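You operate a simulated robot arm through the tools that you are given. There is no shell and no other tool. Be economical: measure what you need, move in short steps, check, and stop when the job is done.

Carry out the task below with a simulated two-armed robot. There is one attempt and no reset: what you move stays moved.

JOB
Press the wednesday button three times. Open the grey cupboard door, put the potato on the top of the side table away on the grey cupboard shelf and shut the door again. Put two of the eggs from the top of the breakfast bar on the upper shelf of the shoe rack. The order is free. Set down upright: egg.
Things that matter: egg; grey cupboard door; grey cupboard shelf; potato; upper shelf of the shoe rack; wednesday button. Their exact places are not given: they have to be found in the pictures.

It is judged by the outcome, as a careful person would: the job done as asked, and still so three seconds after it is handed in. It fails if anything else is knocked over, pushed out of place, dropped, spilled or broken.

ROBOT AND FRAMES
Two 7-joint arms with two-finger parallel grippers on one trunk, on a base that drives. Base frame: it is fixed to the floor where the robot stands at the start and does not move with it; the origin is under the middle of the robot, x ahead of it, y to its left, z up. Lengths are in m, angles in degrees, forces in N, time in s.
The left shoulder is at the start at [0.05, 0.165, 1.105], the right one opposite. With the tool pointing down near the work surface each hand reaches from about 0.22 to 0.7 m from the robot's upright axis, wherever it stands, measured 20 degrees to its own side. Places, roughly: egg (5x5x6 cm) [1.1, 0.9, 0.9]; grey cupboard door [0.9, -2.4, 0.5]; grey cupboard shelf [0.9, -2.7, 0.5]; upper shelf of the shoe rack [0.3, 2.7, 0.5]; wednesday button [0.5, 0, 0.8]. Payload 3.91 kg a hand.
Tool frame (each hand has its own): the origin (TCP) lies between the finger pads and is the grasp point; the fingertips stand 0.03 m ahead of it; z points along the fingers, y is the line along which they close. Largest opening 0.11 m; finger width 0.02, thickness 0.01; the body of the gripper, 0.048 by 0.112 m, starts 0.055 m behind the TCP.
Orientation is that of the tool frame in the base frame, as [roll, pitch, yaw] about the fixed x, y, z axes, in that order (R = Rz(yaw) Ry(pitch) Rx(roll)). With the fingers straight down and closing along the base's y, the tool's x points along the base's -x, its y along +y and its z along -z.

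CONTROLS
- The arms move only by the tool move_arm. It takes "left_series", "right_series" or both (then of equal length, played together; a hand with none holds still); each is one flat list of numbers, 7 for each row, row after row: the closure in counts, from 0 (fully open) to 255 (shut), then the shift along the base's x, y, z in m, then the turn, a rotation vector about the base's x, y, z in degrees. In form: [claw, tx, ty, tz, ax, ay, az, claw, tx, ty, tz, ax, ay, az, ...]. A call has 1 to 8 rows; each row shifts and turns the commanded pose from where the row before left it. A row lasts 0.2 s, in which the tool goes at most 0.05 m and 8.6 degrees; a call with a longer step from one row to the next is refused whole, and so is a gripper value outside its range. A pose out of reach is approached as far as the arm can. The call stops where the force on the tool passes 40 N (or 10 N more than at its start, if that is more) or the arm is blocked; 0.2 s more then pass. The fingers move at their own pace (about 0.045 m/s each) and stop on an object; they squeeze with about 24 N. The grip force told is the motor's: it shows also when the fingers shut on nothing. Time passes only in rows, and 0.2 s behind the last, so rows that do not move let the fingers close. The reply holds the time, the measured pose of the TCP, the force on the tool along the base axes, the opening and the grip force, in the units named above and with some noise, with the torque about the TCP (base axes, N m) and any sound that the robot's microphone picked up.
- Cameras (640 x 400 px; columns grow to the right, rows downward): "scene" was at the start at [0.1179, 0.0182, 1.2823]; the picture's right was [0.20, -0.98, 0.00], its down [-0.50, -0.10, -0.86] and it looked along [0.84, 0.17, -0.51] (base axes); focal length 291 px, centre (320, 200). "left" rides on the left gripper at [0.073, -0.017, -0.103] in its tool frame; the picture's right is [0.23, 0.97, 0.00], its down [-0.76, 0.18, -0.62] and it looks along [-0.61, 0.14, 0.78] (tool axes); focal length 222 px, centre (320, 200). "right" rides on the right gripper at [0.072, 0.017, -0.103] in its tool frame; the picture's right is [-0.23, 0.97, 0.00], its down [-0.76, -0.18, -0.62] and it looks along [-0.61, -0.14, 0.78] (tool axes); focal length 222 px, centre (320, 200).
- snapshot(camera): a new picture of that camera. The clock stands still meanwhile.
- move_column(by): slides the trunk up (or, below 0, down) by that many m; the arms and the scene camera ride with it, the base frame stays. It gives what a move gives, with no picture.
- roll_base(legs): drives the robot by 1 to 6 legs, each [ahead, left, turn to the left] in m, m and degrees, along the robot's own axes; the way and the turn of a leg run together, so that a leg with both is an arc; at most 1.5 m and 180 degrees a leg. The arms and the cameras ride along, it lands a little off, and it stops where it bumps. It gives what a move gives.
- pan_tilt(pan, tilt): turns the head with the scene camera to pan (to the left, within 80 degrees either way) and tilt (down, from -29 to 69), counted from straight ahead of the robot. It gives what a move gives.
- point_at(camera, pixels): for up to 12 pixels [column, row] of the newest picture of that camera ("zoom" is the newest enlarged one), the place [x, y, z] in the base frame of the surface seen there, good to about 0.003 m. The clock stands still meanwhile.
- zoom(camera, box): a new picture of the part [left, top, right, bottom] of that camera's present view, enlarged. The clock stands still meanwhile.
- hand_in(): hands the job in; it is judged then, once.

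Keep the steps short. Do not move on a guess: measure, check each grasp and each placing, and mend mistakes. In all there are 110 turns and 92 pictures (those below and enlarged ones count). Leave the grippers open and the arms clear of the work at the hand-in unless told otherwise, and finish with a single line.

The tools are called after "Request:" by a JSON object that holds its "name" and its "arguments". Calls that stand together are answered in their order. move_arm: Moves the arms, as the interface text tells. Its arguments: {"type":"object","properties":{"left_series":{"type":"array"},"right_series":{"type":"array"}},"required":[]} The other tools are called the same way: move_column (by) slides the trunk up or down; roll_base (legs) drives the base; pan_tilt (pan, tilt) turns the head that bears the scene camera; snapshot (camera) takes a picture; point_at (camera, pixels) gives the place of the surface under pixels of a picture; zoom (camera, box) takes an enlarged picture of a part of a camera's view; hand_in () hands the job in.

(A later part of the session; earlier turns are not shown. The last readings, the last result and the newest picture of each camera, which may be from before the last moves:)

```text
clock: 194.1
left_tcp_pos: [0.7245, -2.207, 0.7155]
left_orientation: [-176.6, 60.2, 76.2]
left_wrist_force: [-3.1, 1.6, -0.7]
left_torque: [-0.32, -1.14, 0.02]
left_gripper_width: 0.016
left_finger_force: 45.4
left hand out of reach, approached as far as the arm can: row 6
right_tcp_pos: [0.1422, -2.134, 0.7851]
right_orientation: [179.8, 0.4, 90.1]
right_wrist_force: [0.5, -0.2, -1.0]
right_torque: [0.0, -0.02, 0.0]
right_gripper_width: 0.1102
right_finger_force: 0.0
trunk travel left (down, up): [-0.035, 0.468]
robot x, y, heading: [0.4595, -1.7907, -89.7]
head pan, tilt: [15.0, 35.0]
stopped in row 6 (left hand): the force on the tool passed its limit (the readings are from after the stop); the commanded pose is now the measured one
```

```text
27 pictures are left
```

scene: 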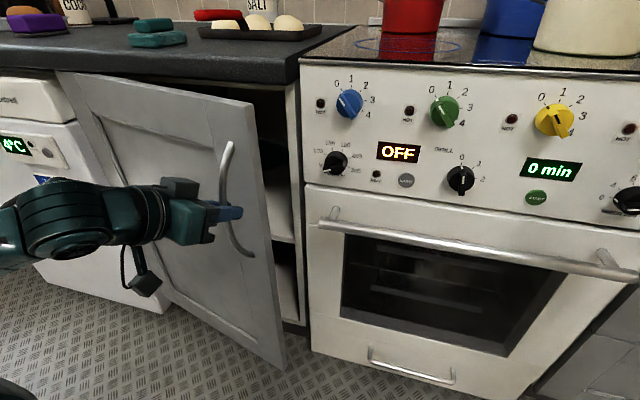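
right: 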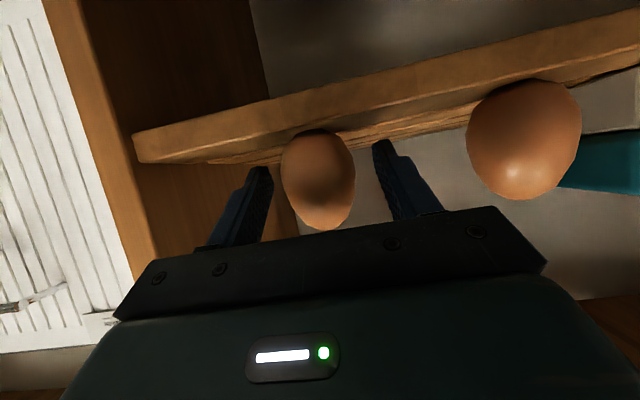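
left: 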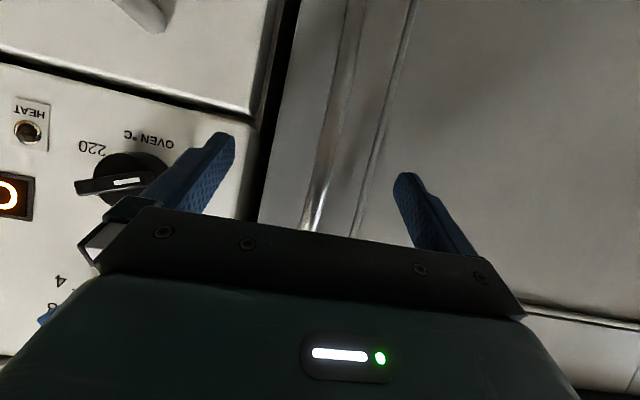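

Door about 16° open. The arm is near its inner limit, so continue the pull with the base: back 0.095 and left 0.052.

Request:
{"name": "roll_base", "arguments": {"legs": [[-0.047, 0.023, 0], [-0.047, 0.028, 0]]}}

Request:
{"name": "snapshot", "arguments": {"camera": "scene"}}

```text
clock: 195.7
left_tcp_pos: [0.7685, -2.113, 0.7175]
left_orientation: [-176.1, 60.2, 75.6]
left_wrist_force: [-1.5, 0.2, 2.2]
left_torque: [0.21, -1.22, -0.04]
left_gripper_width: 0.0159
left_finger_force: 45.2
right_tcp_pos: [0.1914, -2.0422, 0.7855]
right_orientation: [179.8, 0.3, 90.1]
right_wrist_force: [0.1, -0.4, -0.3]
right_torque: [0.01, 0.02, -0.06]
right_gripper_width: 0.1099
right_finger_force: 0.1
trunk travel left (down, up): [-0.035, 0.468]
robot x, y, heading: [0.512, -1.6963, -89.9]
head pan, tilt: [15.0, 35.0]
stopped in leg 2: the force on the tool passed its limit (the readings are from after the stop); the commanded pose is now the measured one
```

```text
26 pictures are left
```

scene: 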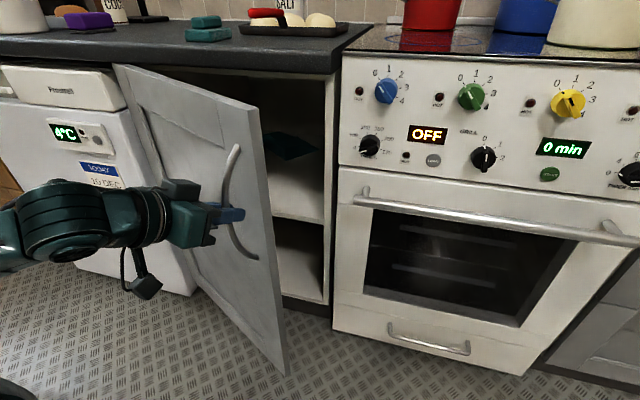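

Door ~30° open. Continue by swinging the whole base about the hinge (≈(1.14,−2.37)) in 5° arc legs, after relieving the wrist yaw by −10°.

Request:
{"name": "move_arm", "arguments": {"left_series": [255, 0, 0, 0, 0, 0, -5, 255, 0, 0, 0, 0, 0, -5]}}

Request:
{"name": "roll_base", "arguments": {"legs": [[-0.0548, 0.0588, -5], [-0.0548, 0.0588, -5], [-0.0548, 0.0588, -5], [-0.0548, 0.0588, -5]]}}

Request:
{"name": "snapshot", "arguments": {"camera": "scene"}}

```text
clock: 196.3
left_tcp_pos: [0.7687, -2.114, 0.7157]
left_orientation: [-176.0, 60.2, 65.8]
left_wrist_force: [8.1, -5.4, 4.5]
left_torque: [-0.08, -1.16, 0.34]
left_gripper_width: 0.0157
left_finger_force: 44.9
right_tcp_pos: [0.1925, -2.0423, 0.7859]
right_orientation: [179.9, 0.5, 90.1]
right_wrist_force: [0.4, 0.5, -0.6]
right_torque: [0.0, 0.03, -0.01]
right_gripper_width: 0.1098
right_finger_force: 0.1
trunk travel left (down, up): [-0.035, 0.468]
robot x, y, heading: [0.5069, -1.7009, -89.7]
head pan, tilt: [15.0, 35.0]
```

```text
clock: 199.3
left_tcp_pos: [0.8741, -1.9994, 0.716]
left_orientation: [-175.7, 60.3, 45.9]
left_wrist_force: [5.0, -5.9, 8.9]
left_torque: [-1.26, -0.26, 0.13]
left_gripper_width: 0.0154
left_finger_force: 45.3
right_tcp_pos: [0.3565, -1.7355, 0.7853]
right_orientation: [179.9, 0.5, 70.1]
right_wrist_force: [0.4, 0.0, 1.0]
right_torque: [0.0, -0.01, 0.02]
right_gripper_width: 0.1099
right_finger_force: 0.0
trunk travel left (down, up): [-0.035, 0.468]
robot x, y, heading: [0.7765, -1.5229, -110.0]
head pan, tilt: [15.0, 35.0]
```

```text
25 pictures are left
```

scene: 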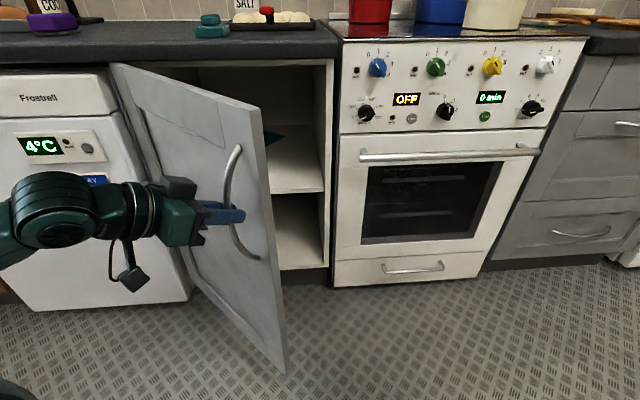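

Works smoothly (≈50° now). Continue 30° more with the same arc legs.

Request:
{"name": "roll_base", "arguments": {"legs": [[-0.0548, 0.0588, -5], [-0.0548, 0.0588, -5], [-0.0548, 0.0588, -5], [-0.0548, 0.0588, -5], [-0.0548, 0.0588, -5], [-0.0548, 0.0588, -5]]}}

Request:
{"name": "snapshot", "arguments": {"camera": "scene"}}

```text
clock: 202.3
left_tcp_pos: [1.0016, -1.9295, 0.7162]
left_orientation: [-176.2, 60.2, 26.2]
left_wrist_force: [-1.0, 1.4, 2.0]
left_torque: [-0.82, -0.84, -0.04]
left_gripper_width: 0.0159
left_finger_force: 45.1
right_tcp_pos: [0.5949, -1.5205, 0.7865]
right_orientation: [179.8, 0.4, 51.6]
right_wrist_force: [0.5, 0.6, -0.8]
right_torque: [0.02, 0.02, 0.0]
right_gripper_width: 0.11
right_finger_force: 0.0
trunk travel left (down, up): [-0.035, 0.468]
robot x, y, heading: [1.0549, -1.4526, -128.3]
head pan, tilt: [15.0, 35.0]
stopped in leg 4: the force on the tool passed its limit (the readings are from after the stop); the commanded pose is now the measured one
```

```text
24 pictures are left
```

scene: 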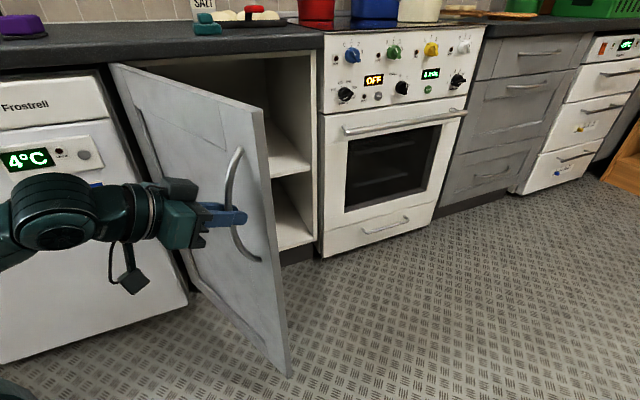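

Door ~67°. The command reset; continue three more 5° legs.

Request:
{"name": "roll_base", "arguments": {"legs": [[-0.0554, 0.0582, -5], [-0.0554, 0.0582, -5], [-0.0554, 0.0582, -5]]}}

```text
clock: 204.7
left_tcp_pos: [1.1194, -1.9041, 0.7158]
left_orientation: [-175.8, 60.2, 11.4]
left_wrist_force: [-2.3, 29.0, -5.3]
left_torque: [-0.84, 0.06, -0.29]
left_gripper_width: 0.0158
left_finger_force: 45.2
right_tcp_pos: [0.8306, -1.408, 0.7841]
right_orientation: [179.7, 0.4, 36.8]
right_wrist_force: [0.2, 0.1, 0.5]
right_torque: [0.01, 0.01, 0.0]
right_gripper_width: 0.1101
right_finger_force: 0.1
trunk travel left (down, up): [-0.035, 0.468]
robot x, y, heading: [1.3002, -1.4589, -143.3]
head pan, tilt: [15.0, 35.0]
```

Door ~81° open. Release the handle, then back the base off in +x (0.15 m), and look.

Request:
{"name": "move_arm", "arguments": {"left_series": [0, 0, 0, 0, 0, 0, 0, 0, 0, 0, 0, 0, 0, 0, 0, 0, 0, 0, 0, 0, 0, 0, 0, 0, 0, 0, 0, 0, 0, 0, 0, 0, 0, 0, 0]}}

Request:
{"name": "roll_base", "arguments": {"legs": [[-0.12, 0.09, 0]]}}

Request:
{"name": "pan_tilt", "arguments": {"pan": 0, "tilt": 35}}

Request:
{"name": "snapshot", "arguments": {"camera": "scene"}}

```text
clock: 205.9
left_tcp_pos: [1.1189, -1.9035, 0.7154]
left_orientation: [-175.6, 60.1, 11.6]
left_wrist_force: [-0.8, -0.3, -0.4]
left_torque: [0.0, -0.01, 0.0]
left_gripper_width: 0.1102
left_finger_force: 0.0
right_tcp_pos: [0.8312, -1.4079, 0.7846]
right_orientation: [179.7, 0.3, 36.8]
right_wrist_force: [0.0, 1.0, -0.6]
right_torque: [0.0, -0.03, 0.02]
right_gripper_width: 0.11
right_finger_force: 0.1
trunk travel left (down, up): [-0.035, 0.468]
robot x, y, heading: [1.3018, -1.4596, -143.2]
head pan, tilt: [15.0, 35.0]
```

```text
clock: 207.2
left_tcp_pos: [1.2682, -1.9064, 0.7148]
left_orientation: [-175.5, 60.2, 11.7]
left_wrist_force: [-0.8, 0.4, -0.6]
left_torque: [0.0, -0.05, 0.05]
left_gripper_width: 0.11
left_finger_force: 0.1
right_tcp_pos: [0.9785, -1.4102, 0.7847]
right_orientation: [179.8, 0.4, 36.9]
right_wrist_force: [-0.2, -0.6, 0.5]
right_torque: [-0.02, -0.01, -0.01]
right_gripper_width: 0.1101
right_finger_force: 0.0
trunk travel left (down, up): [-0.035, 0.468]
robot x, y, heading: [1.443, -1.4585, -143.0]
head pan, tilt: [15.0, 35.0]
```

```text
clock: 208.0
left_tcp_pos: [1.2684, -1.9066, 0.7151]
left_orientation: [-175.6, 60.1, 11.7]
left_wrist_force: [-0.9, 0.1, -0.7]
left_torque: [0.02, -0.01, 0.01]
left_gripper_width: 0.1099
left_finger_force: 0.1
right_tcp_pos: [0.9788, -1.4094, 0.7848]
right_orientation: [179.8, 0.4, 36.8]
right_wrist_force: [-0.4, -0.1, 0.5]
right_torque: [0.04, 0.0, -0.01]
right_gripper_width: 0.1102
right_finger_force: 0.0
trunk travel left (down, up): [-0.035, 0.468]
robot x, y, heading: [1.4448, -1.4585, -143.1]
head pan, tilt: [0.0, 35.0]
```

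```text
23 pictures are left
```

scene: 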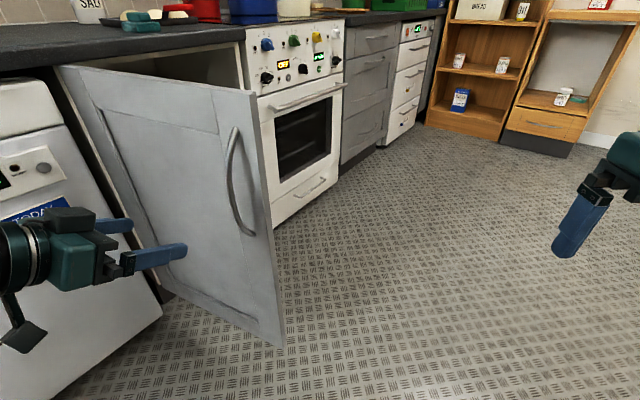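

Door stands open. Raise the trunk 0.3 m, back away from the door, and drive round to the table's left end for the potato.

Request:
{"name": "move_column", "arguments": {"by": 0.3}}

Request:
{"name": "roll_base", "arguments": {"legs": [[-0.144, -0.092, 0], [0, 0, -127], [0, 1.5, 0], [0, 0.4, 0], [1.5, 0, 0], [1.2, 0, 0]]}}

```text
clock: 211.0
left_tcp_pos: [1.27, -1.9069, 1.0156]
left_orientation: [-175.6, 60.1, 11.6]
left_wrist_force: [0.5, -0.6, 0.2]
left_torque: [-0.02, 0.01, 0.02]
left_gripper_width: 0.1101
left_finger_force: 0.0
right_tcp_pos: [0.9788, -1.4101, 1.0854]
right_orientation: [179.7, 0.4, 36.7]
right_wrist_force: [-0.8, 0.1, -0.1]
right_torque: [-0.01, -0.03, 0.0]
right_gripper_width: 0.11
right_finger_force: 0.1
trunk travel left (down, up): [-0.335, 0.168]
robot x, y, heading: [1.4462, -1.4619, -142.8]
head pan, tilt: [0.0, 35.0]
```

```text
clock: 239.8
left_tcp_pos: [-0.613, 1.849, 1.015]
left_orientation: [-175.5, 60.1, -115.6]
left_wrist_force: [-0.1, -0.4, 0.1]
left_torque: [0.0, 0.01, 0.03]
left_gripper_width: 0.1101
left_finger_force: 0.1
right_tcp_pos: [-0.0438, 1.779, 1.0851]
right_orientation: [179.8, 0.3, -90.4]
right_wrist_force: [-0.1, 0.4, 0.4]
right_torque: [0.0, 0.01, 0.01]
right_gripper_width: 0.1101
right_finger_force: 0.0
trunk travel left (down, up): [-0.335, 0.168]
robot x, y, heading: [-0.3652, 1.4372, 89.6]
head pan, tilt: [0.0, 35.0]
```

Turn to face the table end (heading ≈ −75°) and slide to about (0.42,1.40), then look at the potato.

Request:
{"name": "roll_base", "arguments": {"legs": [[0, 0, -165], [0.239, 0.749, 0]]}}

Request:
{"name": "pan_tilt", "arguments": {"pan": 10, "tilt": 40}}

Request:
{"name": "snapshot", "arguments": {"camera": "scene"}}

```text
clock: 250.6
left_tcp_pos: [0.7829, 1.1509, 1.0149]
left_orientation: [-175.6, 60.1, 83.7]
left_wrist_force: [-0.1, 0.2, -0.6]
left_torque: [0.0, 0.01, 0.0]
left_gripper_width: 0.1098
left_finger_force: 0.0
right_tcp_pos: [0.222, 1.0288, 1.0853]
right_orientation: [179.9, 0.4, 108.9]
right_wrist_force: [-0.3, 0.5, -0.3]
right_torque: [-0.02, 0.03, 0.0]
right_gripper_width: 0.1102
right_finger_force: 0.1
trunk travel left (down, up): [-0.335, 0.168]
robot x, y, heading: [0.4116, 1.4578, -70.9]
head pan, tilt: [0.0, 35.0]
```

```text
clock: 251.3
left_tcp_pos: [0.7823, 1.1512, 1.0169]
left_orientation: [-175.6, 60.1, 83.7]
left_wrist_force: [-0.4, 0.9, 0.0]
left_torque: [0.0, -0.01, 0.01]
left_gripper_width: 0.1099
left_finger_force: 0.2
right_tcp_pos: [0.2231, 1.0293, 1.0846]
right_orientation: [179.8, 0.4, 108.9]
right_wrist_force: [0.1, -0.2, 0.0]
right_torque: [-0.01, -0.01, -0.01]
right_gripper_width: 0.11
right_finger_force: 0.2
trunk travel left (down, up): [-0.335, 0.168]
robot x, y, heading: [0.4151, 1.4574, -70.9]
head pan, tilt: [10.0, 40.0]
```

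```text
22 pictures are left
```

scene: 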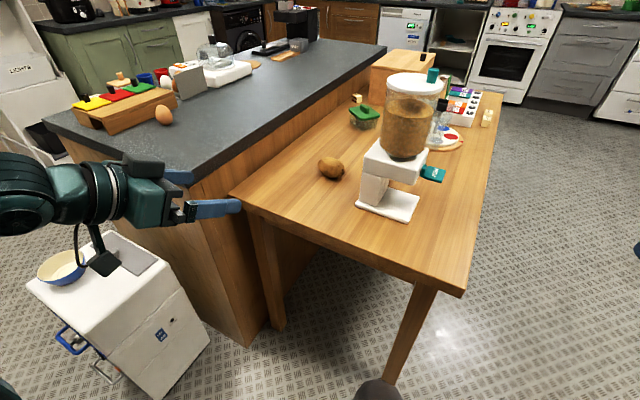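

Enlarge and measure the potato's outline.

Request:
{"name": "zoom", "arguments": {"camera": "scene", "box": [290, 135, 386, 195]}}

Request:
{"name": "point_at", "arguments": {"camera": "zoom", "pixels": [[270, 200], [190, 190], [210, 240], [300, 280], [360, 240], [330, 170], [260, 150], [200, 160], [280, 160], [300, 230], [120, 300]]}}

```text
6.67 times, centred on (338, 165) of scene
```

zoom: 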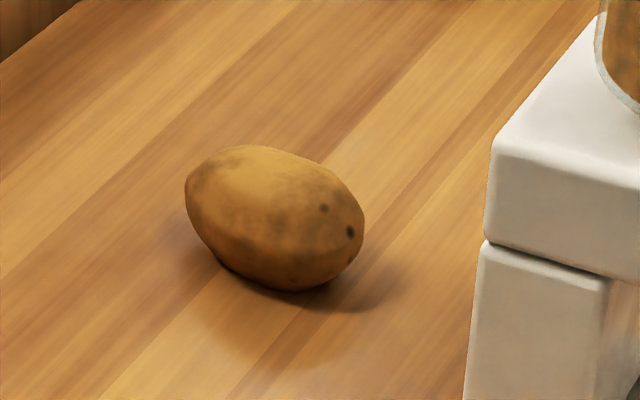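

```text
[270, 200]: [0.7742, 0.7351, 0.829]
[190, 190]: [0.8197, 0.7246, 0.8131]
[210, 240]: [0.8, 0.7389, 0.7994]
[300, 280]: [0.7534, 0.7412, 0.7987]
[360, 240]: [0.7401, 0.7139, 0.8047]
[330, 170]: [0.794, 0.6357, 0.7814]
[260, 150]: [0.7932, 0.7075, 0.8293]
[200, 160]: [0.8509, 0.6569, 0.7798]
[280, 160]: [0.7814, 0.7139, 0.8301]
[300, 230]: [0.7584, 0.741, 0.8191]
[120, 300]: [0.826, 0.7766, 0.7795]
```

Potato centre ≈(0.78,0.713), about 8.3 cm long along x, top z 0.832. I'll grip it end to end (opening 11 cm) with the tool at 45° tilt. Turn right 19°, reduce the tilt by 15° and yaw the tool +25°, then drive to about (0.46,1.31).

Request:
{"name": "roll_base", "arguments": {"legs": [[0, 0, -19]]}}

Request:
{"name": "move_arm", "arguments": {"left_series": [0, 0, 0, 0, 6.8, -3.17, 0, 0, 0, 0, 0, 6.8, -3.17, 0, 0, 0, 0, 0, 0, 0, 8.3, 0, 0, 0, 0, 0, 0, 8.3, 0, 0, 0, 0, 0, 0, 8.3]}}

Request:
{"name": "roll_base", "arguments": {"legs": [[0.145, 0.045, 0]]}}

Request:
{"name": "snapshot", "arguments": {"camera": "scene"}}

```text
clock: 252.7
left_tcp_pos: [0.6618, 1.0466, 1.0149]
left_orientation: [-175.6, 60.1, 64.5]
left_wrist_force: [-0.2, 0.0, -1.2]
left_torque: [0.01, 0.02, -0.03]
left_gripper_width: 0.1102
left_finger_force: 0.0
right_tcp_pos: [0.0939, 1.1152, 1.0852]
right_orientation: [179.7, 0.4, 89.7]
right_wrist_force: [0.1, 1.4, 0.2]
right_torque: [-0.01, 0.01, -0.05]
right_gripper_width: 0.1101
right_finger_force: 0.0
trunk travel left (down, up): [-0.335, 0.168]
robot x, y, heading: [0.4102, 1.455, -89.9]
head pan, tilt: [10.0, 40.0]
```

```text
clock: 253.9
left_tcp_pos: [0.6619, 1.0467, 1.0162]
left_orientation: [-175.6, 45.2, 89.5]
left_wrist_force: [-1.1, 0.6, -0.9]
left_torque: [-0.05, 0.0, -0.01]
left_gripper_width: 0.11
left_finger_force: 0.0
right_tcp_pos: [0.0922, 1.1152, 1.0841]
right_orientation: [179.8, 0.4, 89.7]
right_wrist_force: [-0.5, -0.8, 0.3]
right_torque: [-0.01, 0.01, -0.03]
right_gripper_width: 0.1099
right_finger_force: 0.1
trunk travel left (down, up): [-0.335, 0.168]
robot x, y, heading: [0.4112, 1.4584, -90.2]
head pan, tilt: [10.0, 40.0]
```

```text
clock: 255.3
left_tcp_pos: [0.707, 0.9025, 1.0143]
left_orientation: [-175.4, 45.1, 89.6]
left_wrist_force: [-0.2, 0.0, 0.3]
left_torque: [-0.02, 0.01, -0.01]
left_gripper_width: 0.1102
left_finger_force: 0.0
right_tcp_pos: [0.137, 0.9712, 1.0847]
right_orientation: [179.8, 0.3, 89.7]
right_wrist_force: [0.4, 0.8, 0.2]
right_torque: [0.02, -0.01, 0.03]
right_gripper_width: 0.1101
right_finger_force: 0.0
trunk travel left (down, up): [-0.335, 0.168]
robot x, y, heading: [0.4576, 1.3117, -90.1]
head pan, tilt: [10.0, 40.0]
```

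```text
20 pictures are left
```

scene: 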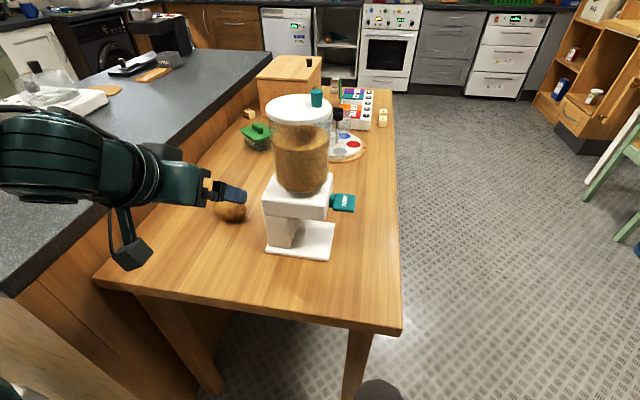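

Go to above-front of the potato: (0.78,0.80,0.90) first, then view.

Request:
{"name": "move_arm", "arguments": {"left_series": [0, 0.025, -0.033, -0.02, 0, 0, 0, 0, 0.024, -0.034, -0.02, 0, 0, 0, 0, 0.024, -0.035, -0.02, 0, 0, 0, 0, 0, 0, -0.045, 0, 0, 0]}}

Request:
{"name": "snapshot", "arguments": {"camera": "left"}}

Request:
{"name": "snapshot", "arguments": {"camera": "scene"}}

```text
clock: 256.3
left_tcp_pos: [0.778, 0.8019, 0.9097]
left_orientation: [-175.5, 45.2, 89.5]
left_wrist_force: [0.3, -0.8, 0.1]
left_torque: [-0.02, 0.0, -0.03]
left_gripper_width: 0.1101
left_finger_force: 0.1
right_tcp_pos: [0.1374, 0.9729, 1.0845]
right_orientation: [179.8, 0.4, 89.7]
right_wrist_force: [0.7, 0.4, 0.4]
right_torque: [-0.03, 0.0, -0.01]
right_gripper_width: 0.1099
right_finger_force: 0.0
trunk travel left (down, up): [-0.335, 0.168]
robot x, y, heading: [0.4588, 1.3142, -90.1]
head pan, tilt: [10.0, 40.0]
```

```text
19 pictures are left
```

left: 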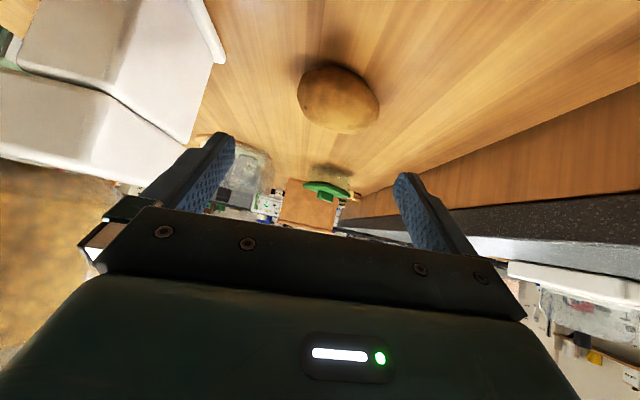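

```text
18 pictures are left
```

scene: 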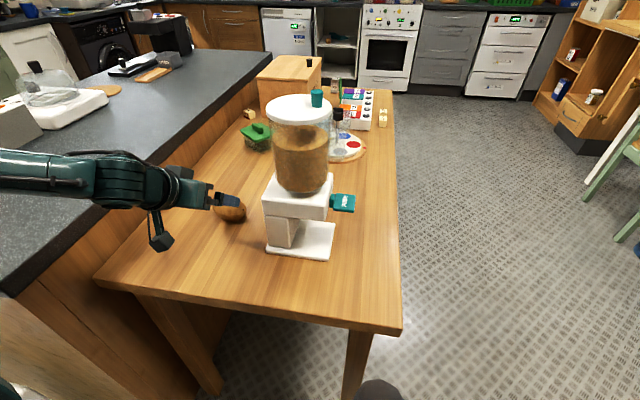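

Check the forearm's clearance above the bar before lowering: measure forearm and wrist points.

Request:
{"name": "point_at", "arguments": {"camera": "scene", "pixels": [[5, 170], [40, 175], [80, 185], [40, 195], [120, 180], [125, 200], [155, 190], [20, 250], [158, 242]]}}

Request:
{"name": "point_at", "arguments": {"camera": "left", "pixels": [[338, 100], [300, 95], [378, 105], [340, 66], [340, 130]]}}

```text
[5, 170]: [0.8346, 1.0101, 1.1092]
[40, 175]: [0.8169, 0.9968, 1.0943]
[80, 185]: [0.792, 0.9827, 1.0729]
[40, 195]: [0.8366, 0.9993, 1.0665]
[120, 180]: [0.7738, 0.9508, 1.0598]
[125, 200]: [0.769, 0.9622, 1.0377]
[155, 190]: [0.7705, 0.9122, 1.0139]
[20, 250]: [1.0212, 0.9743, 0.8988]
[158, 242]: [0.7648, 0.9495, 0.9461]
```

```text
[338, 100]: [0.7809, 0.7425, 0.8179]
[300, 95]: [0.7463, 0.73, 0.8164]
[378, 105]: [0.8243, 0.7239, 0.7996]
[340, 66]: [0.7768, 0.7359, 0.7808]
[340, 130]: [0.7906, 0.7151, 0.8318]
```

Forearm stays above and off the bar. Potato centre x≈0.784, y≈0.713. Approach diagonally to (0.784,0.714,0.812).

Request:
{"name": "move_arm", "arguments": {"left_series": [0, 0.003, -0.022, -0.0245, 0, 0, 0, 0, 0.003, -0.022, -0.0245, 0, 0, 0, 0, 0, -0.022, -0.0245, 0, 0, 0, 0, 0, -0.022, -0.0235, 0, 0, 0, 0, 0, 0, 0, 0, 0, 0]}}

Request:
{"name": "snapshot", "arguments": {"camera": "left"}}

```text
clock: 257.5
left_tcp_pos: [0.7859, 0.7171, 0.8198]
left_orientation: [-175.5, 45.1, 89.5]
left_wrist_force: [-0.5, -0.1, -0.2]
left_torque: [0.04, 0.04, 0.0]
left_gripper_width: 0.1101
left_finger_force: 0.0
left hand out of reach, approached as far as the arm can: row 4
right_tcp_pos: [0.1377, 0.9716, 1.0843]
right_orientation: [179.8, 0.4, 89.6]
right_wrist_force: [0.0, -0.6, 0.3]
right_torque: [0.03, -0.03, 0.01]
right_gripper_width: 0.1101
right_finger_force: 0.1
trunk travel left (down, up): [-0.335, 0.168]
robot x, y, heading: [0.4581, 1.3143, -90.3]
head pan, tilt: [10.0, 40.0]
```

```text
17 pictures are left
```

left: 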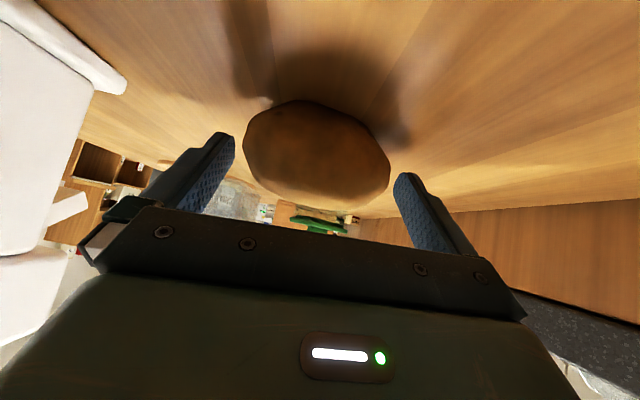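

Potato is between the fingers but ~1.4 cm below the grasp point; lower 8 mm with the trunk, then close.

Request:
{"name": "move_column", "arguments": {"by": -0.008}}

Request:
{"name": "move_arm", "arguments": {"left_series": [60, 0, 0, 0, 0, 0, 0, 120, 0, 0, 0, 0, 0, 0, 160, 0, 0, 0, 0, 0, 0, 200, 0, 0, 0, 0, 0, 0, 255, 0, 0, 0, 0, 0, 0, 255, 0, 0, 0, 0, 0, 0]}}

Request:
{"name": "snapshot", "arguments": {"camera": "left"}}

```text
clock: 258.1
left_tcp_pos: [0.7858, 0.7179, 0.8123]
left_orientation: [-175.5, 45.2, 89.5]
left_wrist_force: [0.0, -1.2, 0.1]
left_torque: [0.0, 0.02, 0.01]
left_gripper_width: 0.11
left_finger_force: 0.1
right_tcp_pos: [0.1379, 0.9725, 1.0766]
right_orientation: [179.9, 0.4, 89.7]
right_wrist_force: [-0.5, -0.4, 0.8]
right_torque: [-0.02, 0.01, -0.01]
right_gripper_width: 0.1102
right_finger_force: 0.1
trunk travel left (down, up): [-0.327, 0.176]
robot x, y, heading: [0.4576, 1.315, -90.3]
head pan, tilt: [10.0, 40.0]
```

```text
clock: 259.5
left_tcp_pos: [0.7855, 0.719, 0.8128]
left_orientation: [-175.5, 45.2, 89.6]
left_wrist_force: [0.0, 0.4, 0.1]
left_torque: [0.01, 0.12, -0.03]
left_gripper_width: 0.0882
left_finger_force: 24.4
right_tcp_pos: [0.1387, 0.973, 1.0764]
right_orientation: [179.7, 0.3, 89.7]
right_wrist_force: [-0.3, 0.8, 0.4]
right_torque: [-0.02, -0.02, -0.03]
right_gripper_width: 0.11
right_finger_force: 0.1
trunk travel left (down, up): [-0.327, 0.176]
robot x, y, heading: [0.458, 1.3158, -90.2]
head pan, tilt: [10.0, 40.0]
```

```text
16 pictures are left
```

left: 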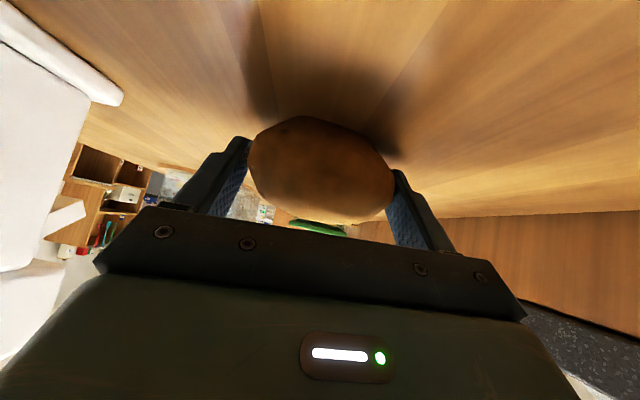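

Gripped at 0.088 m, 24 N. Lift 0.15 m, retract, and check.

Request:
{"name": "move_arm", "arguments": {"left_series": [255, 0, 0, 0.02, 0, 0, 0, 255, 0, 0, 0.03, 0, 0, 0, 255, 0, 0.02, 0.04, 0, 0, 0, 255, 0, 0.03, 0.04, 0, 0, 0, 255, 0, 0.03, 0.03, 0, 0, 0]}}

Request:
{"name": "snapshot", "arguments": {"camera": "left"}}

```text
clock: 260.7
left_tcp_pos: [0.7836, 0.799, 0.9723]
left_orientation: [-175.4, 45.1, 89.6]
left_wrist_force: [-0.1, 0.6, -2.8]
left_torque: [0.0, -0.01, -0.01]
left_gripper_width: 0.0881
left_finger_force: 23.8
right_tcp_pos: [0.1372, 0.9723, 1.077]
right_orientation: [179.9, 0.4, 89.7]
right_wrist_force: [1.0, -0.4, 0.9]
right_torque: [-0.01, 0.04, 0.0]
right_gripper_width: 0.1101
right_finger_force: 0.0
trunk travel left (down, up): [-0.327, 0.176]
robot x, y, heading: [0.4545, 1.3121, -89.8]
head pan, tilt: [10.0, 40.0]
```

```text
15 pictures are left
```

left: 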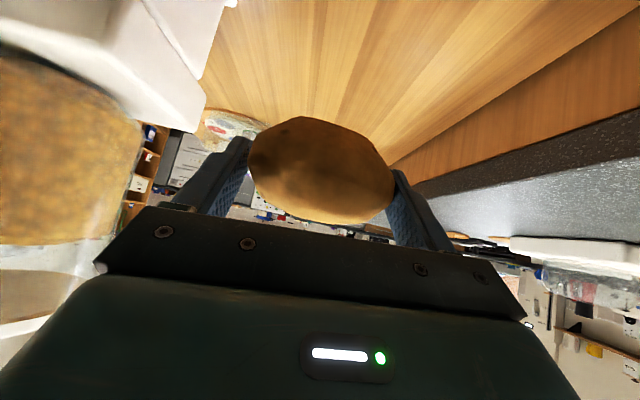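

Potato held securely. Drive back round to the cupboard: target about (0.50,−1.40), facing −y, and look.

Request:
{"name": "roll_base", "arguments": {"legs": [[-0.25, 0, 0], [0, -0.82, 0], [1.5, 0, 0], [1.45, 0, 0], [0, 0.85, 0]]}}

Request:
{"name": "pan_tilt", "arguments": {"pan": 20, "tilt": 40}}

Request:
{"name": "snapshot", "arguments": {"camera": "scene"}}

```text
clock: 284.4
left_tcp_pos: [0.7683, -1.9266, 0.972]
left_orientation: [-175.5, 45.1, 88.9]
left_wrist_force: [-0.3, -0.8, -2.1]
left_torque: [0.01, 0.0, 0.04]
left_gripper_width: 0.0878
left_finger_force: 24.6
right_tcp_pos: [0.1256, -1.7431, 1.0764]
right_orientation: [179.8, 0.4, 89.0]
right_wrist_force: [0.1, -0.7, -0.1]
right_torque: [0.01, 0.04, -0.03]
right_gripper_width: 0.1101
right_finger_force: 0.1
trunk travel left (down, up): [-0.327, 0.176]
robot x, y, heading: [0.4508, -1.4053, -91.0]
head pan, tilt: [10.0, 40.0]
```

```text
clock: 285.1
left_tcp_pos: [0.7685, -1.9264, 0.9717]
left_orientation: [-175.4, 45.1, 89.0]
left_wrist_force: [-0.7, 0.3, -1.6]
left_torque: [-0.01, -0.04, -0.02]
left_gripper_width: 0.0879
left_finger_force: 23.9
right_tcp_pos: [0.126, -1.7427, 1.0776]
right_orientation: [179.8, 0.4, 89.0]
right_wrist_force: [0.7, 0.2, -0.1]
right_torque: [-0.03, 0.02, -0.03]
right_gripper_width: 0.1099
right_finger_force: 0.0
trunk travel left (down, up): [-0.327, 0.176]
robot x, y, heading: [0.4507, -1.4043, -90.9]
head pan, tilt: [20.0, 40.0]
```

```text
14 pictures are left
```

scene: 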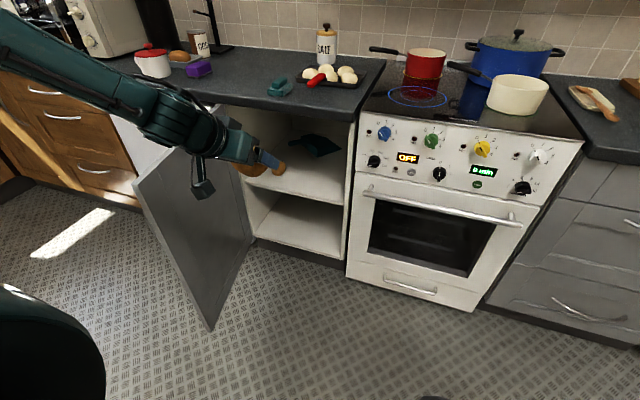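

Measure the shelf surface, its edges, the dustpan item, and the door's position.

Request:
{"name": "point_at", "arguments": {"camera": "scene", "pixels": [[310, 195], [335, 200], [325, 180], [300, 180], [275, 185], [318, 145], [342, 190], [255, 235], [210, 325], [245, 200], [350, 118], [290, 115]]}}

```text
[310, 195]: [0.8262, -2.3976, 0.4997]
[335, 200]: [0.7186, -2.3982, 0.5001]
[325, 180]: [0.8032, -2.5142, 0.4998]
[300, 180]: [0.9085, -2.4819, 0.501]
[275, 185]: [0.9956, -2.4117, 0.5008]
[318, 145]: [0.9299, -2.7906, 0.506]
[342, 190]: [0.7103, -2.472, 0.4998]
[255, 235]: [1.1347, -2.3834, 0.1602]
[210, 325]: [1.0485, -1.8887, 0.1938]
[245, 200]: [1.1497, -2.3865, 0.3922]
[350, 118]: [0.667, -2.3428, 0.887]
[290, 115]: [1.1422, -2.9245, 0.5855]
```

Shelf z=0.500, front edge y≈−2.385, inside x 0.70–1.13; room up to ≈0.85. Lower the trunk fully, lift the right hand away, bring the potato to z≈0.57, x≈0.79.

Request:
{"name": "move_column", "arguments": {"by": -0.325}}

Request:
{"name": "move_arm", "arguments": {"left_series": [255, 0.005, 0, -0.02, 0, 0, 0, 255, 0.005, 0, -0.02, 0, 0, 0, 255, 0.005, 0, -0.02, 0, 0, 0, 255, 0.005, 0, -0.015, 0, 0, 0], "right_series": [0, 0, 0.02, 0.04, 0, 0, 0, 0, 0, 0.02, 0.04, 0, 0, 0, 0, 0, 0.02, 0.04, 0, 0, 0, 0, 0, 0, 0.04, 0, 0, 0]}}

Request:
{"name": "roll_base", "arguments": {"legs": [[0.3, 0.008, 0]]}}

Request:
{"name": "snapshot", "arguments": {"camera": "scene"}}

```text
clock: 288.4
left_tcp_pos: [0.7684, -1.927, 0.6474]
left_orientation: [-175.4, 45.2, 88.9]
left_wrist_force: [0.2, 0.1, -2.0]
left_torque: [0.0, 0.0, -0.01]
left_gripper_width: 0.0875
left_finger_force: 23.6
right_tcp_pos: [0.125, -1.7429, 0.7525]
right_orientation: [179.8, 0.3, 88.9]
right_wrist_force: [0.9, 0.5, 0.6]
right_torque: [0.01, 0.0, 0.01]
right_gripper_width: 0.11
right_finger_force: 0.2
trunk travel left (down, up): [-0.002, 0.501]
robot x, y, heading: [0.4469, -1.4041, -90.7]
head pan, tilt: [20.0, 40.0]
```

```text
clock: 289.4
left_tcp_pos: [0.7891, -1.9246, 0.5724]
left_orientation: [-175.5, 45.1, 88.8]
left_wrist_force: [-0.8, 0.6, -2.0]
left_torque: [0.01, -0.04, 0.0]
left_gripper_width: 0.0875
left_finger_force: 23.7
right_tcp_pos: [0.1359, -1.693, 0.9018]
right_orientation: [179.8, 0.3, 89.2]
right_wrist_force: [-0.6, 0.2, 0.1]
right_torque: [0.01, -0.03, 0.0]
right_gripper_width: 0.11
right_finger_force: 0.1
right hand out of reach, approached as far as the arm can: row 4
trunk travel left (down, up): [-0.002, 0.501]
robot x, y, heading: [0.4476, -1.4057, -90.7]
head pan, tilt: [20.0, 40.0]
```

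```text
clock: 291.4
left_tcp_pos: [0.7929, -2.2211, 0.5723]
left_orientation: [-175.5, 45.1, 88.9]
left_wrist_force: [-0.1, 0.5, -2.5]
left_torque: [-0.04, -0.06, 0.0]
left_gripper_width: 0.0875
left_finger_force: 24.2
right_tcp_pos: [0.1398, -1.9906, 0.9019]
right_orientation: [179.8, 0.4, 89.0]
right_wrist_force: [-0.8, -0.7, 0.3]
right_torque: [-0.01, -0.02, -0.03]
right_gripper_width: 0.1096
right_finger_force: 0.0
trunk travel left (down, up): [-0.002, 0.501]
robot x, y, heading: [0.4541, -1.7063, -90.6]
head pan, tilt: [20.0, 40.0]
```

```text
13 pictures are left
```

scene: 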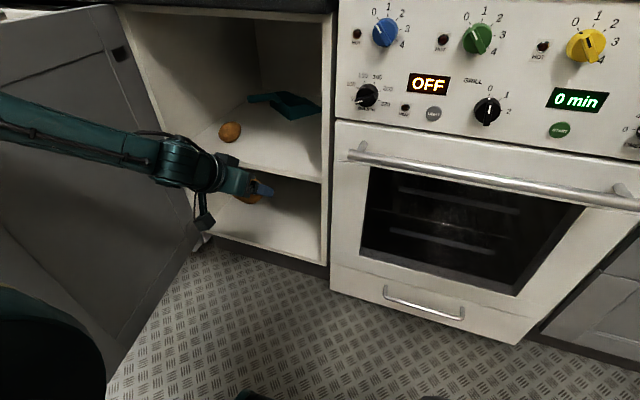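

There's another potato-like item already on the shelf at (230,130). Measure it, the forearm and the nearest door points.

Request:
{"name": "point_at", "arguments": {"camera": "scene", "pixels": [[230, 131], [285, 105], [10, 115], [60, 130], [120, 145], [60, 170], [100, 90], [260, 160], [300, 175], [250, 200]]}}

```text
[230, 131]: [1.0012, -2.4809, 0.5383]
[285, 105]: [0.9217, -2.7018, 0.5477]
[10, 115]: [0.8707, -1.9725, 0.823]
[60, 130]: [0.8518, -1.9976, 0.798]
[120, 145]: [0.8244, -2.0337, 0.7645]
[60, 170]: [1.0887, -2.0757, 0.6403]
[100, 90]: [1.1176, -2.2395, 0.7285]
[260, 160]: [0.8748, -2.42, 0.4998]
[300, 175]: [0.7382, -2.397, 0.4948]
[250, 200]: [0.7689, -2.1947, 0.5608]
```

Clear. Base ahead 0.17 m, then arm forward 0.09 m at z≈0.57, and check.

Request:
{"name": "roll_base", "arguments": {"legs": [[0.17, 0, 0]]}}

Request:
{"name": "move_arm", "arguments": {"left_series": [255, 0, -0.03, 0, 0, 0, 0, 255, 0, -0.03, 0, 0, 0, 0, 255, 0, -0.03, 0, 0, 0, 0, 255, 0, 0, -0.015, 0, 0, 0, 255, 0, 0, 0, 0, 0, 0]}}

Request:
{"name": "snapshot", "arguments": {"camera": "scene"}}

```text
clock: 292.8
left_tcp_pos: [0.7911, -2.389, 0.5721]
left_orientation: [-175.3, 45.1, 89.0]
left_wrist_force: [-0.7, -0.8, -2.3]
left_torque: [-0.02, 0.0, 0.01]
left_gripper_width: 0.0879
left_finger_force: 24.2
right_tcp_pos: [0.1371, -2.1604, 0.9009]
right_orientation: [179.8, 0.4, 89.1]
right_wrist_force: [0.8, 0.6, 0.2]
right_torque: [0.03, 0.01, 0.02]
right_gripper_width: 0.1101
right_finger_force: 0.0
trunk travel left (down, up): [-0.002, 0.501]
robot x, y, heading: [0.4503, -1.8742, -90.4]
head pan, tilt: [20.0, 40.0]
```

```text
clock: 294.0
left_tcp_pos: [0.7914, -2.4811, 0.5555]
left_orientation: [-175.4, 45.1, 89.0]
left_wrist_force: [-0.7, -0.2, -2.1]
left_torque: [0.02, 0.01, 0.01]
left_gripper_width: 0.0876
left_finger_force: 24.0
right_tcp_pos: [0.1372, -2.1597, 0.9008]
right_orientation: [179.8, 0.3, 89.1]
right_wrist_force: [0.1, -0.4, 0.7]
right_torque: [-0.01, -0.01, 0.02]
right_gripper_width: 0.1099
right_finger_force: 0.1
trunk travel left (down, up): [-0.002, 0.501]
robot x, y, heading: [0.4508, -1.8721, -90.7]
head pan, tilt: [20.0, 40.0]
```

```text
12 pictures are left
```

scene: 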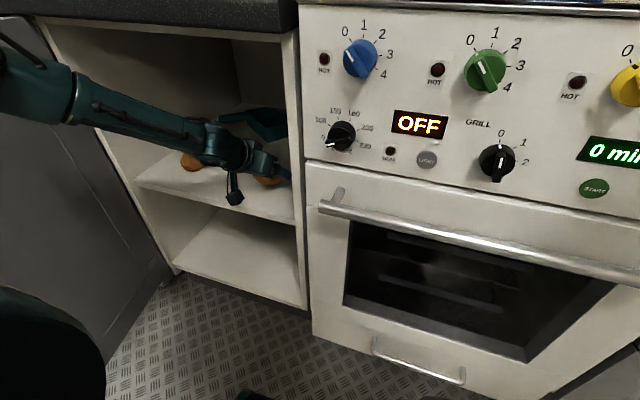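

Potato is over the shelf. Lower toward expected contact z≈0.533.

Request:
{"name": "move_arm", "arguments": {"left_series": [255, 0, 0, -0.012, 0, 0, 0, 255, 0, 0, -0.006, 0, 0, 0, 255, 0, 0, -0.003, 0, 0, 0, 255, 0, 0, 0, 0, 0, 0]}}

```text
clock: 295.0
left_tcp_pos: [0.7895, -2.4799, 0.5359]
left_orientation: [-175.4, 45.2, 89.1]
left_wrist_force: [-0.3, -0.8, -1.5]
left_torque: [0.02, 0.02, 0.01]
left_gripper_width: 0.0876
left_finger_force: 23.7
right_tcp_pos: [0.1371, -2.1595, 0.9021]
right_orientation: [179.8, 0.3, 89.1]
right_wrist_force: [0.4, -0.2, -0.6]
right_torque: [-0.01, 0.04, 0.01]
right_gripper_width: 0.1101
right_finger_force: 0.0
trunk travel left (down, up): [-0.002, 0.501]
robot x, y, heading: [0.454, -1.8686, -90.5]
head pan, tilt: [20.0, 40.0]
```

Request:
{"name": "move_arm", "arguments": {"left_series": [255, 0, 0, -0.002, 0, 0, 0, 255, 0, 0, -0.0015, 0, 0, 0, 255, 0, 0, 0, 0, 0, 0]}}

```text
clock: 295.8
left_tcp_pos: [0.7909, -2.4801, 0.5336]
left_orientation: [-175.5, 45.2, 89.0]
left_wrist_force: [1.3, -0.2, 3.7]
left_torque: [0.08, 0.12, -0.04]
left_gripper_width: 0.0874
left_finger_force: 24.4
right_tcp_pos: [0.1379, -2.1596, 0.9024]
right_orientation: [179.8, 0.4, 89.1]
right_wrist_force: [0.4, -0.2, -0.1]
right_torque: [0.03, -0.04, 0.02]
right_gripper_width: 0.11
right_finger_force: 0.0
trunk travel left (down, up): [-0.002, 0.501]
robot x, y, heading: [0.4512, -1.8717, -90.6]
head pan, tilt: [20.0, 40.0]
5 turns are left
```

Contact (3.7 N). Release the potato, withdraw, back off and look; then close the fingers and drive round to the door's outer side to push it shut.

Request:
{"name": "move_arm", "arguments": {"left_series": [200, 0, 0, 0, 0, 0, 0, 0, 0, 0, 0, 0, 0, 0, 0, 0, 0, 0, 0, 0, 0, 0, 0, 0, 0, 0, 0, 0, 0, 0, 0.015, 0.012, 0, 0, 0, 0, 0, 0.025, 0.01, 0, 0, 0, 0, 0, 0.045, 0, 0, 0, 0]}}

Request:
{"name": "roll_base", "arguments": {"legs": [[-0.6, 0, 0]]}}

Request:
{"name": "snapshot", "arguments": {"camera": "scene"}}

Request:
{"name": "move_arm", "arguments": {"left_series": [255, 0, 0, 0, 0, 0, 0, 255, 0, 0, 0, 0, 0, 0, 255, 0, 0, 0, 0, 0, 0, 255, 0, 0, 0, 0, 0, 0, 255, 0, 0, 0, 0, 0, 0, 255, 0, 0, 0, 0, 0, 0, 255, 0, 0, 0, 0, 0, 0]}}

Request:
{"name": "roll_base", "arguments": {"legs": [[0, 0, -89.4], [-1.25, 0, 0], [0, 0.2, 0]]}}

Request:
{"name": "pan_tilt", "arguments": {"pan": 40, "tilt": 35}}

Request:
{"name": "snapshot", "arguments": {"camera": "scene"}}

```text
clock: 297.4
left_tcp_pos: [0.7904, -2.3961, 0.5557]
left_orientation: [-175.5, 45.2, 88.9]
left_wrist_force: [-0.1, 0.2, 0.2]
left_torque: [0.0, 0.01, -0.01]
left_gripper_width: 0.1101
left_finger_force: 0.0
right_tcp_pos: [0.1371, -2.1589, 0.9009]
right_orientation: [179.9, 0.4, 89.1]
right_wrist_force: [0.3, -0.4, 1.0]
right_torque: [0.04, -0.01, 0.02]
right_gripper_width: 0.1099
right_finger_force: 0.0
trunk travel left (down, up): [-0.002, 0.501]
robot x, y, heading: [0.4512, -1.8711, -90.8]
head pan, tilt: [20.0, 40.0]
```

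```text
clock: 300.8
left_tcp_pos: [0.7977, -1.7968, 0.5563]
left_orientation: [-175.4, 45.1, 88.7]
left_wrist_force: [-0.7, -0.4, 0.4]
left_torque: [0.02, 0.01, -0.02]
left_gripper_width: 0.1098
left_finger_force: 0.0
right_tcp_pos: [0.1449, -1.557, 0.9016]
right_orientation: [179.7, 0.4, 88.9]
right_wrist_force: [-0.4, -0.1, 0.4]
right_torque: [0.02, -0.02, 0.03]
right_gripper_width: 0.1099
right_finger_force: 0.1
trunk travel left (down, up): [-0.002, 0.501]
robot x, y, heading: [0.4612, -1.269, -90.9]
head pan, tilt: [20.0, 40.0]
```

```text
11 pictures are left
```

scene: 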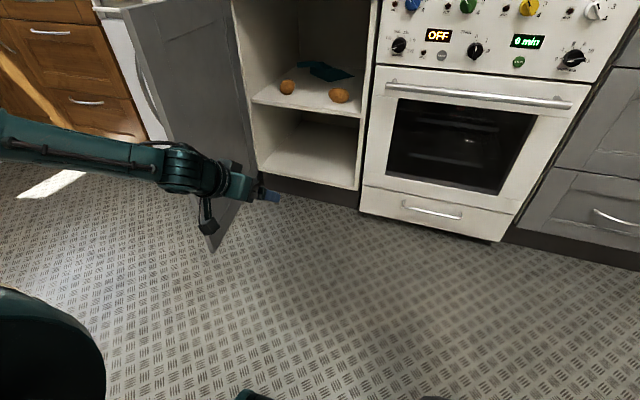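

```text
clock: 302.4
left_tcp_pos: [0.797, -1.7965, 0.5564]
left_orientation: [-175.4, 45.1, 88.7]
left_wrist_force: [-0.5, 0.2, -0.7]
left_torque: [-0.01, -0.02, -0.04]
left_gripper_width: 0.0
left_finger_force: 24.0
right_tcp_pos: [0.1454, -1.5575, 0.9018]
right_orientation: [179.9, 0.4, 89.0]
right_wrist_force: [0.0, 0.7, -0.1]
right_torque: [0.02, 0.0, 0.0]
right_gripper_width: 0.1101
right_finger_force: 0.0
trunk travel left (down, up): [-0.002, 0.501]
robot x, y, heading: [0.4616, -1.2697, -90.8]
head pan, tilt: [20.0, 40.0]
```

```text
clock: 313.9
left_tcp_pos: [1.1941, -1.8416, 0.5567]
left_orientation: [-175.5, 45.1, -1.1]
left_wrist_force: [-0.9, -0.5, 0.3]
left_torque: [-0.03, 0.0, -0.01]
left_gripper_width: 0.0
left_finger_force: 23.9
right_tcp_pos: [1.4302, -1.1885, 0.9022]
right_orientation: [179.9, 0.4, -0.8]
right_wrist_force: [0.0, 0.1, 0.1]
right_torque: [-0.01, -0.01, -0.01]
right_gripper_width: 0.1101
right_finger_force: 0.0
trunk travel left (down, up): [-0.002, 0.501]
robot x, y, heading: [1.7186, -1.502, 179.4]
head pan, tilt: [20.0, 40.0]
```

```text
clock: 314.7
left_tcp_pos: [1.1935, -1.8409, 0.5571]
left_orientation: [-175.5, 45.2, -0.9]
left_wrist_force: [1.0, 0.0, 0.3]
left_torque: [0.01, 0.0, 0.04]
left_gripper_width: 0.0
left_finger_force: 23.6
right_tcp_pos: [1.4313, -1.1873, 0.9026]
right_orientation: [179.8, 0.5, -0.8]
right_wrist_force: [-0.6, -0.8, -0.8]
right_torque: [0.01, 0.01, 0.0]
right_gripper_width: 0.11
right_finger_force: 0.1
trunk travel left (down, up): [-0.002, 0.501]
robot x, y, heading: [1.715, -1.5005, 179.3]
head pan, tilt: [40.0, 35.0]
```

```text
10 pictures are left
4 turns are left
```

scene: 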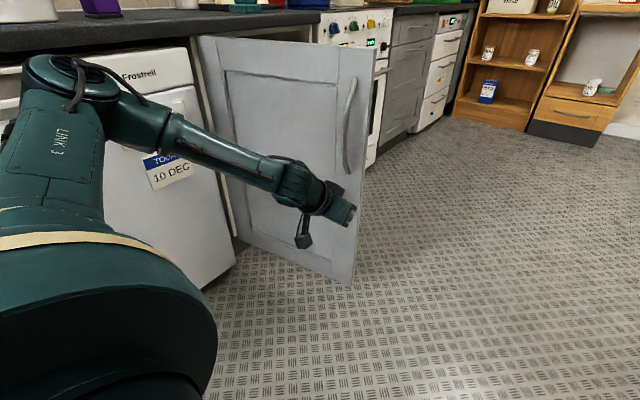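

The potato sits on the shelf. Now slide left 0.169 m so the closed fingers face the door's outer side, swing the base back about the hinge in 7.5° legs, then push gently with the arm.

Request:
{"name": "roll_base", "arguments": {"legs": [[0, 0.169, 0]]}}

Request:
{"name": "roll_base", "arguments": {"legs": [[0.0925, -0.0745, 7.5], [0.0925, -0.0745, 7.5], [0.0925, -0.0745, 7.5], [0.0925, -0.0745, 7.5], [0.0925, -0.0745, 7.5], [0.0925, -0.0745, 7.5]]}}

Request:
{"name": "roll_base", "arguments": {"legs": [[0.0925, -0.0745, 7.5], [0.0925, -0.0745, 7.5], [0.0925, -0.0745, 7.5], [0.0925, -0.0745, 7.5], [0.0925, -0.0745, 7.5], [0.0925, -0.0745, 7.5]]}}

Request:
{"name": "move_arm", "arguments": {"left_series": [255, 0, -0.008, 0, 0, 0, 0, 255, 0, -0.008, 0, 0, 0, 0, 255, 0, -0.006, 0, 0, 0, 0, 255, 0, -0.006, 0, 0, 0, 0, 255, 0, -0.005, 0, 0, 0, 0, 255, 0, 0, 0, 0, 0, 0]}}

Request:
{"name": "snapshot", "arguments": {"camera": "scene"}}

```text
clock: 316.1
left_tcp_pos: [1.1938, -2.0117, 0.5574]
left_orientation: [-175.6, 45.0, -0.8]
left_wrist_force: [0.1, -0.1, -0.4]
left_torque: [-0.01, -0.02, 0.01]
left_gripper_width: 0.0
left_finger_force: 24.0
right_tcp_pos: [1.426, -1.3583, 0.9022]
right_orientation: [179.7, 0.4, -0.7]
right_wrist_force: [-0.4, -0.2, -0.3]
right_torque: [0.01, 0.0, -0.01]
right_gripper_width: 0.1103
right_finger_force: 0.0
trunk travel left (down, up): [-0.002, 0.501]
robot x, y, heading: [1.7188, -1.6686, 179.7]
head pan, tilt: [40.0, 35.0]
```

```text
clock: 321.6
left_tcp_pos: [0.9228, -2.0858, 0.5548]
left_orientation: [-175.3, 45.2, 44.6]
left_wrist_force: [0.2, -0.6, -0.4]
left_torque: [0.01, 0.0, 0.03]
left_gripper_width: 0.0
left_finger_force: 24.6
right_tcp_pos: [0.6219, -1.4602, 0.9028]
right_orientation: [179.8, 0.4, 44.7]
right_wrist_force: [0.4, 0.2, 0.6]
right_torque: [0.0, 0.0, -0.01]
right_gripper_width: 0.11
right_finger_force: 0.0
trunk travel left (down, up): [-0.002, 0.501]
robot x, y, heading: [1.0492, -1.473, -135.0]
head pan, tilt: [40.0, 35.0]
```

```text
clock: 326.9
left_tcp_pos: [0.7738, -2.3279, 0.5555]
left_orientation: [-175.5, 45.2, 88.7]
left_wrist_force: [0.3, -0.5, 0.2]
left_torque: [0.04, -0.03, 0.03]
left_gripper_width: 0.0
left_finger_force: 24.5
right_tcp_pos: [0.1208, -2.0905, 0.9026]
right_orientation: [179.8, 0.4, 89.1]
right_wrist_force: [0.3, -0.5, 0.1]
right_torque: [0.01, 0.0, 0.02]
right_gripper_width: 0.11
right_finger_force: 0.0
trunk travel left (down, up): [-0.002, 0.501]
robot x, y, heading: [0.4341, -1.8057, -90.9]
head pan, tilt: [40.0, 35.0]
```

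```text
clock: 327.5
left_tcp_pos: [0.7726, -2.3343, 0.5521]
left_orientation: [-175.1, 44.6, 89.1]
left_wrist_force: [0.6, 14.7, 9.7]
left_torque: [-0.18, 0.14, 0.0]
left_gripper_width: 0.0
left_finger_force: 23.9
right_tcp_pos: [0.1206, -2.0892, 0.9027]
right_orientation: [179.8, 0.4, 89.2]
right_wrist_force: [-0.2, 0.2, 0.5]
right_torque: [0.02, -0.01, 0.01]
right_gripper_width: 0.1101
right_finger_force: 0.1
trunk travel left (down, up): [-0.002, 0.501]
robot x, y, heading: [0.4353, -1.8024, -90.6]
head pan, tilt: [40.0, 35.0]
stopped in row 2 (left hand): the force on the tool passed its limit (the readings are from after the stop); the commanded pose is now the measured one
```

```text
9 pictures are left
3 turns are left
```

scene: 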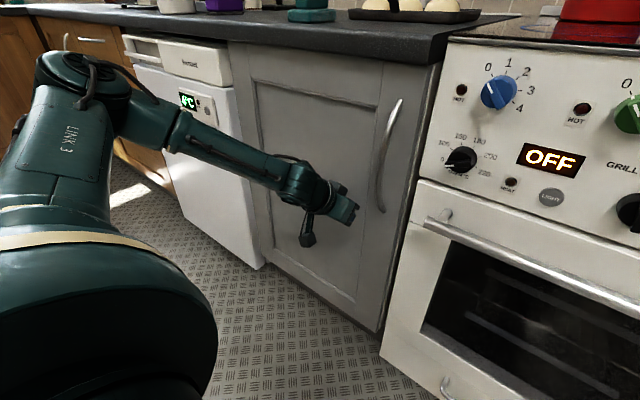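

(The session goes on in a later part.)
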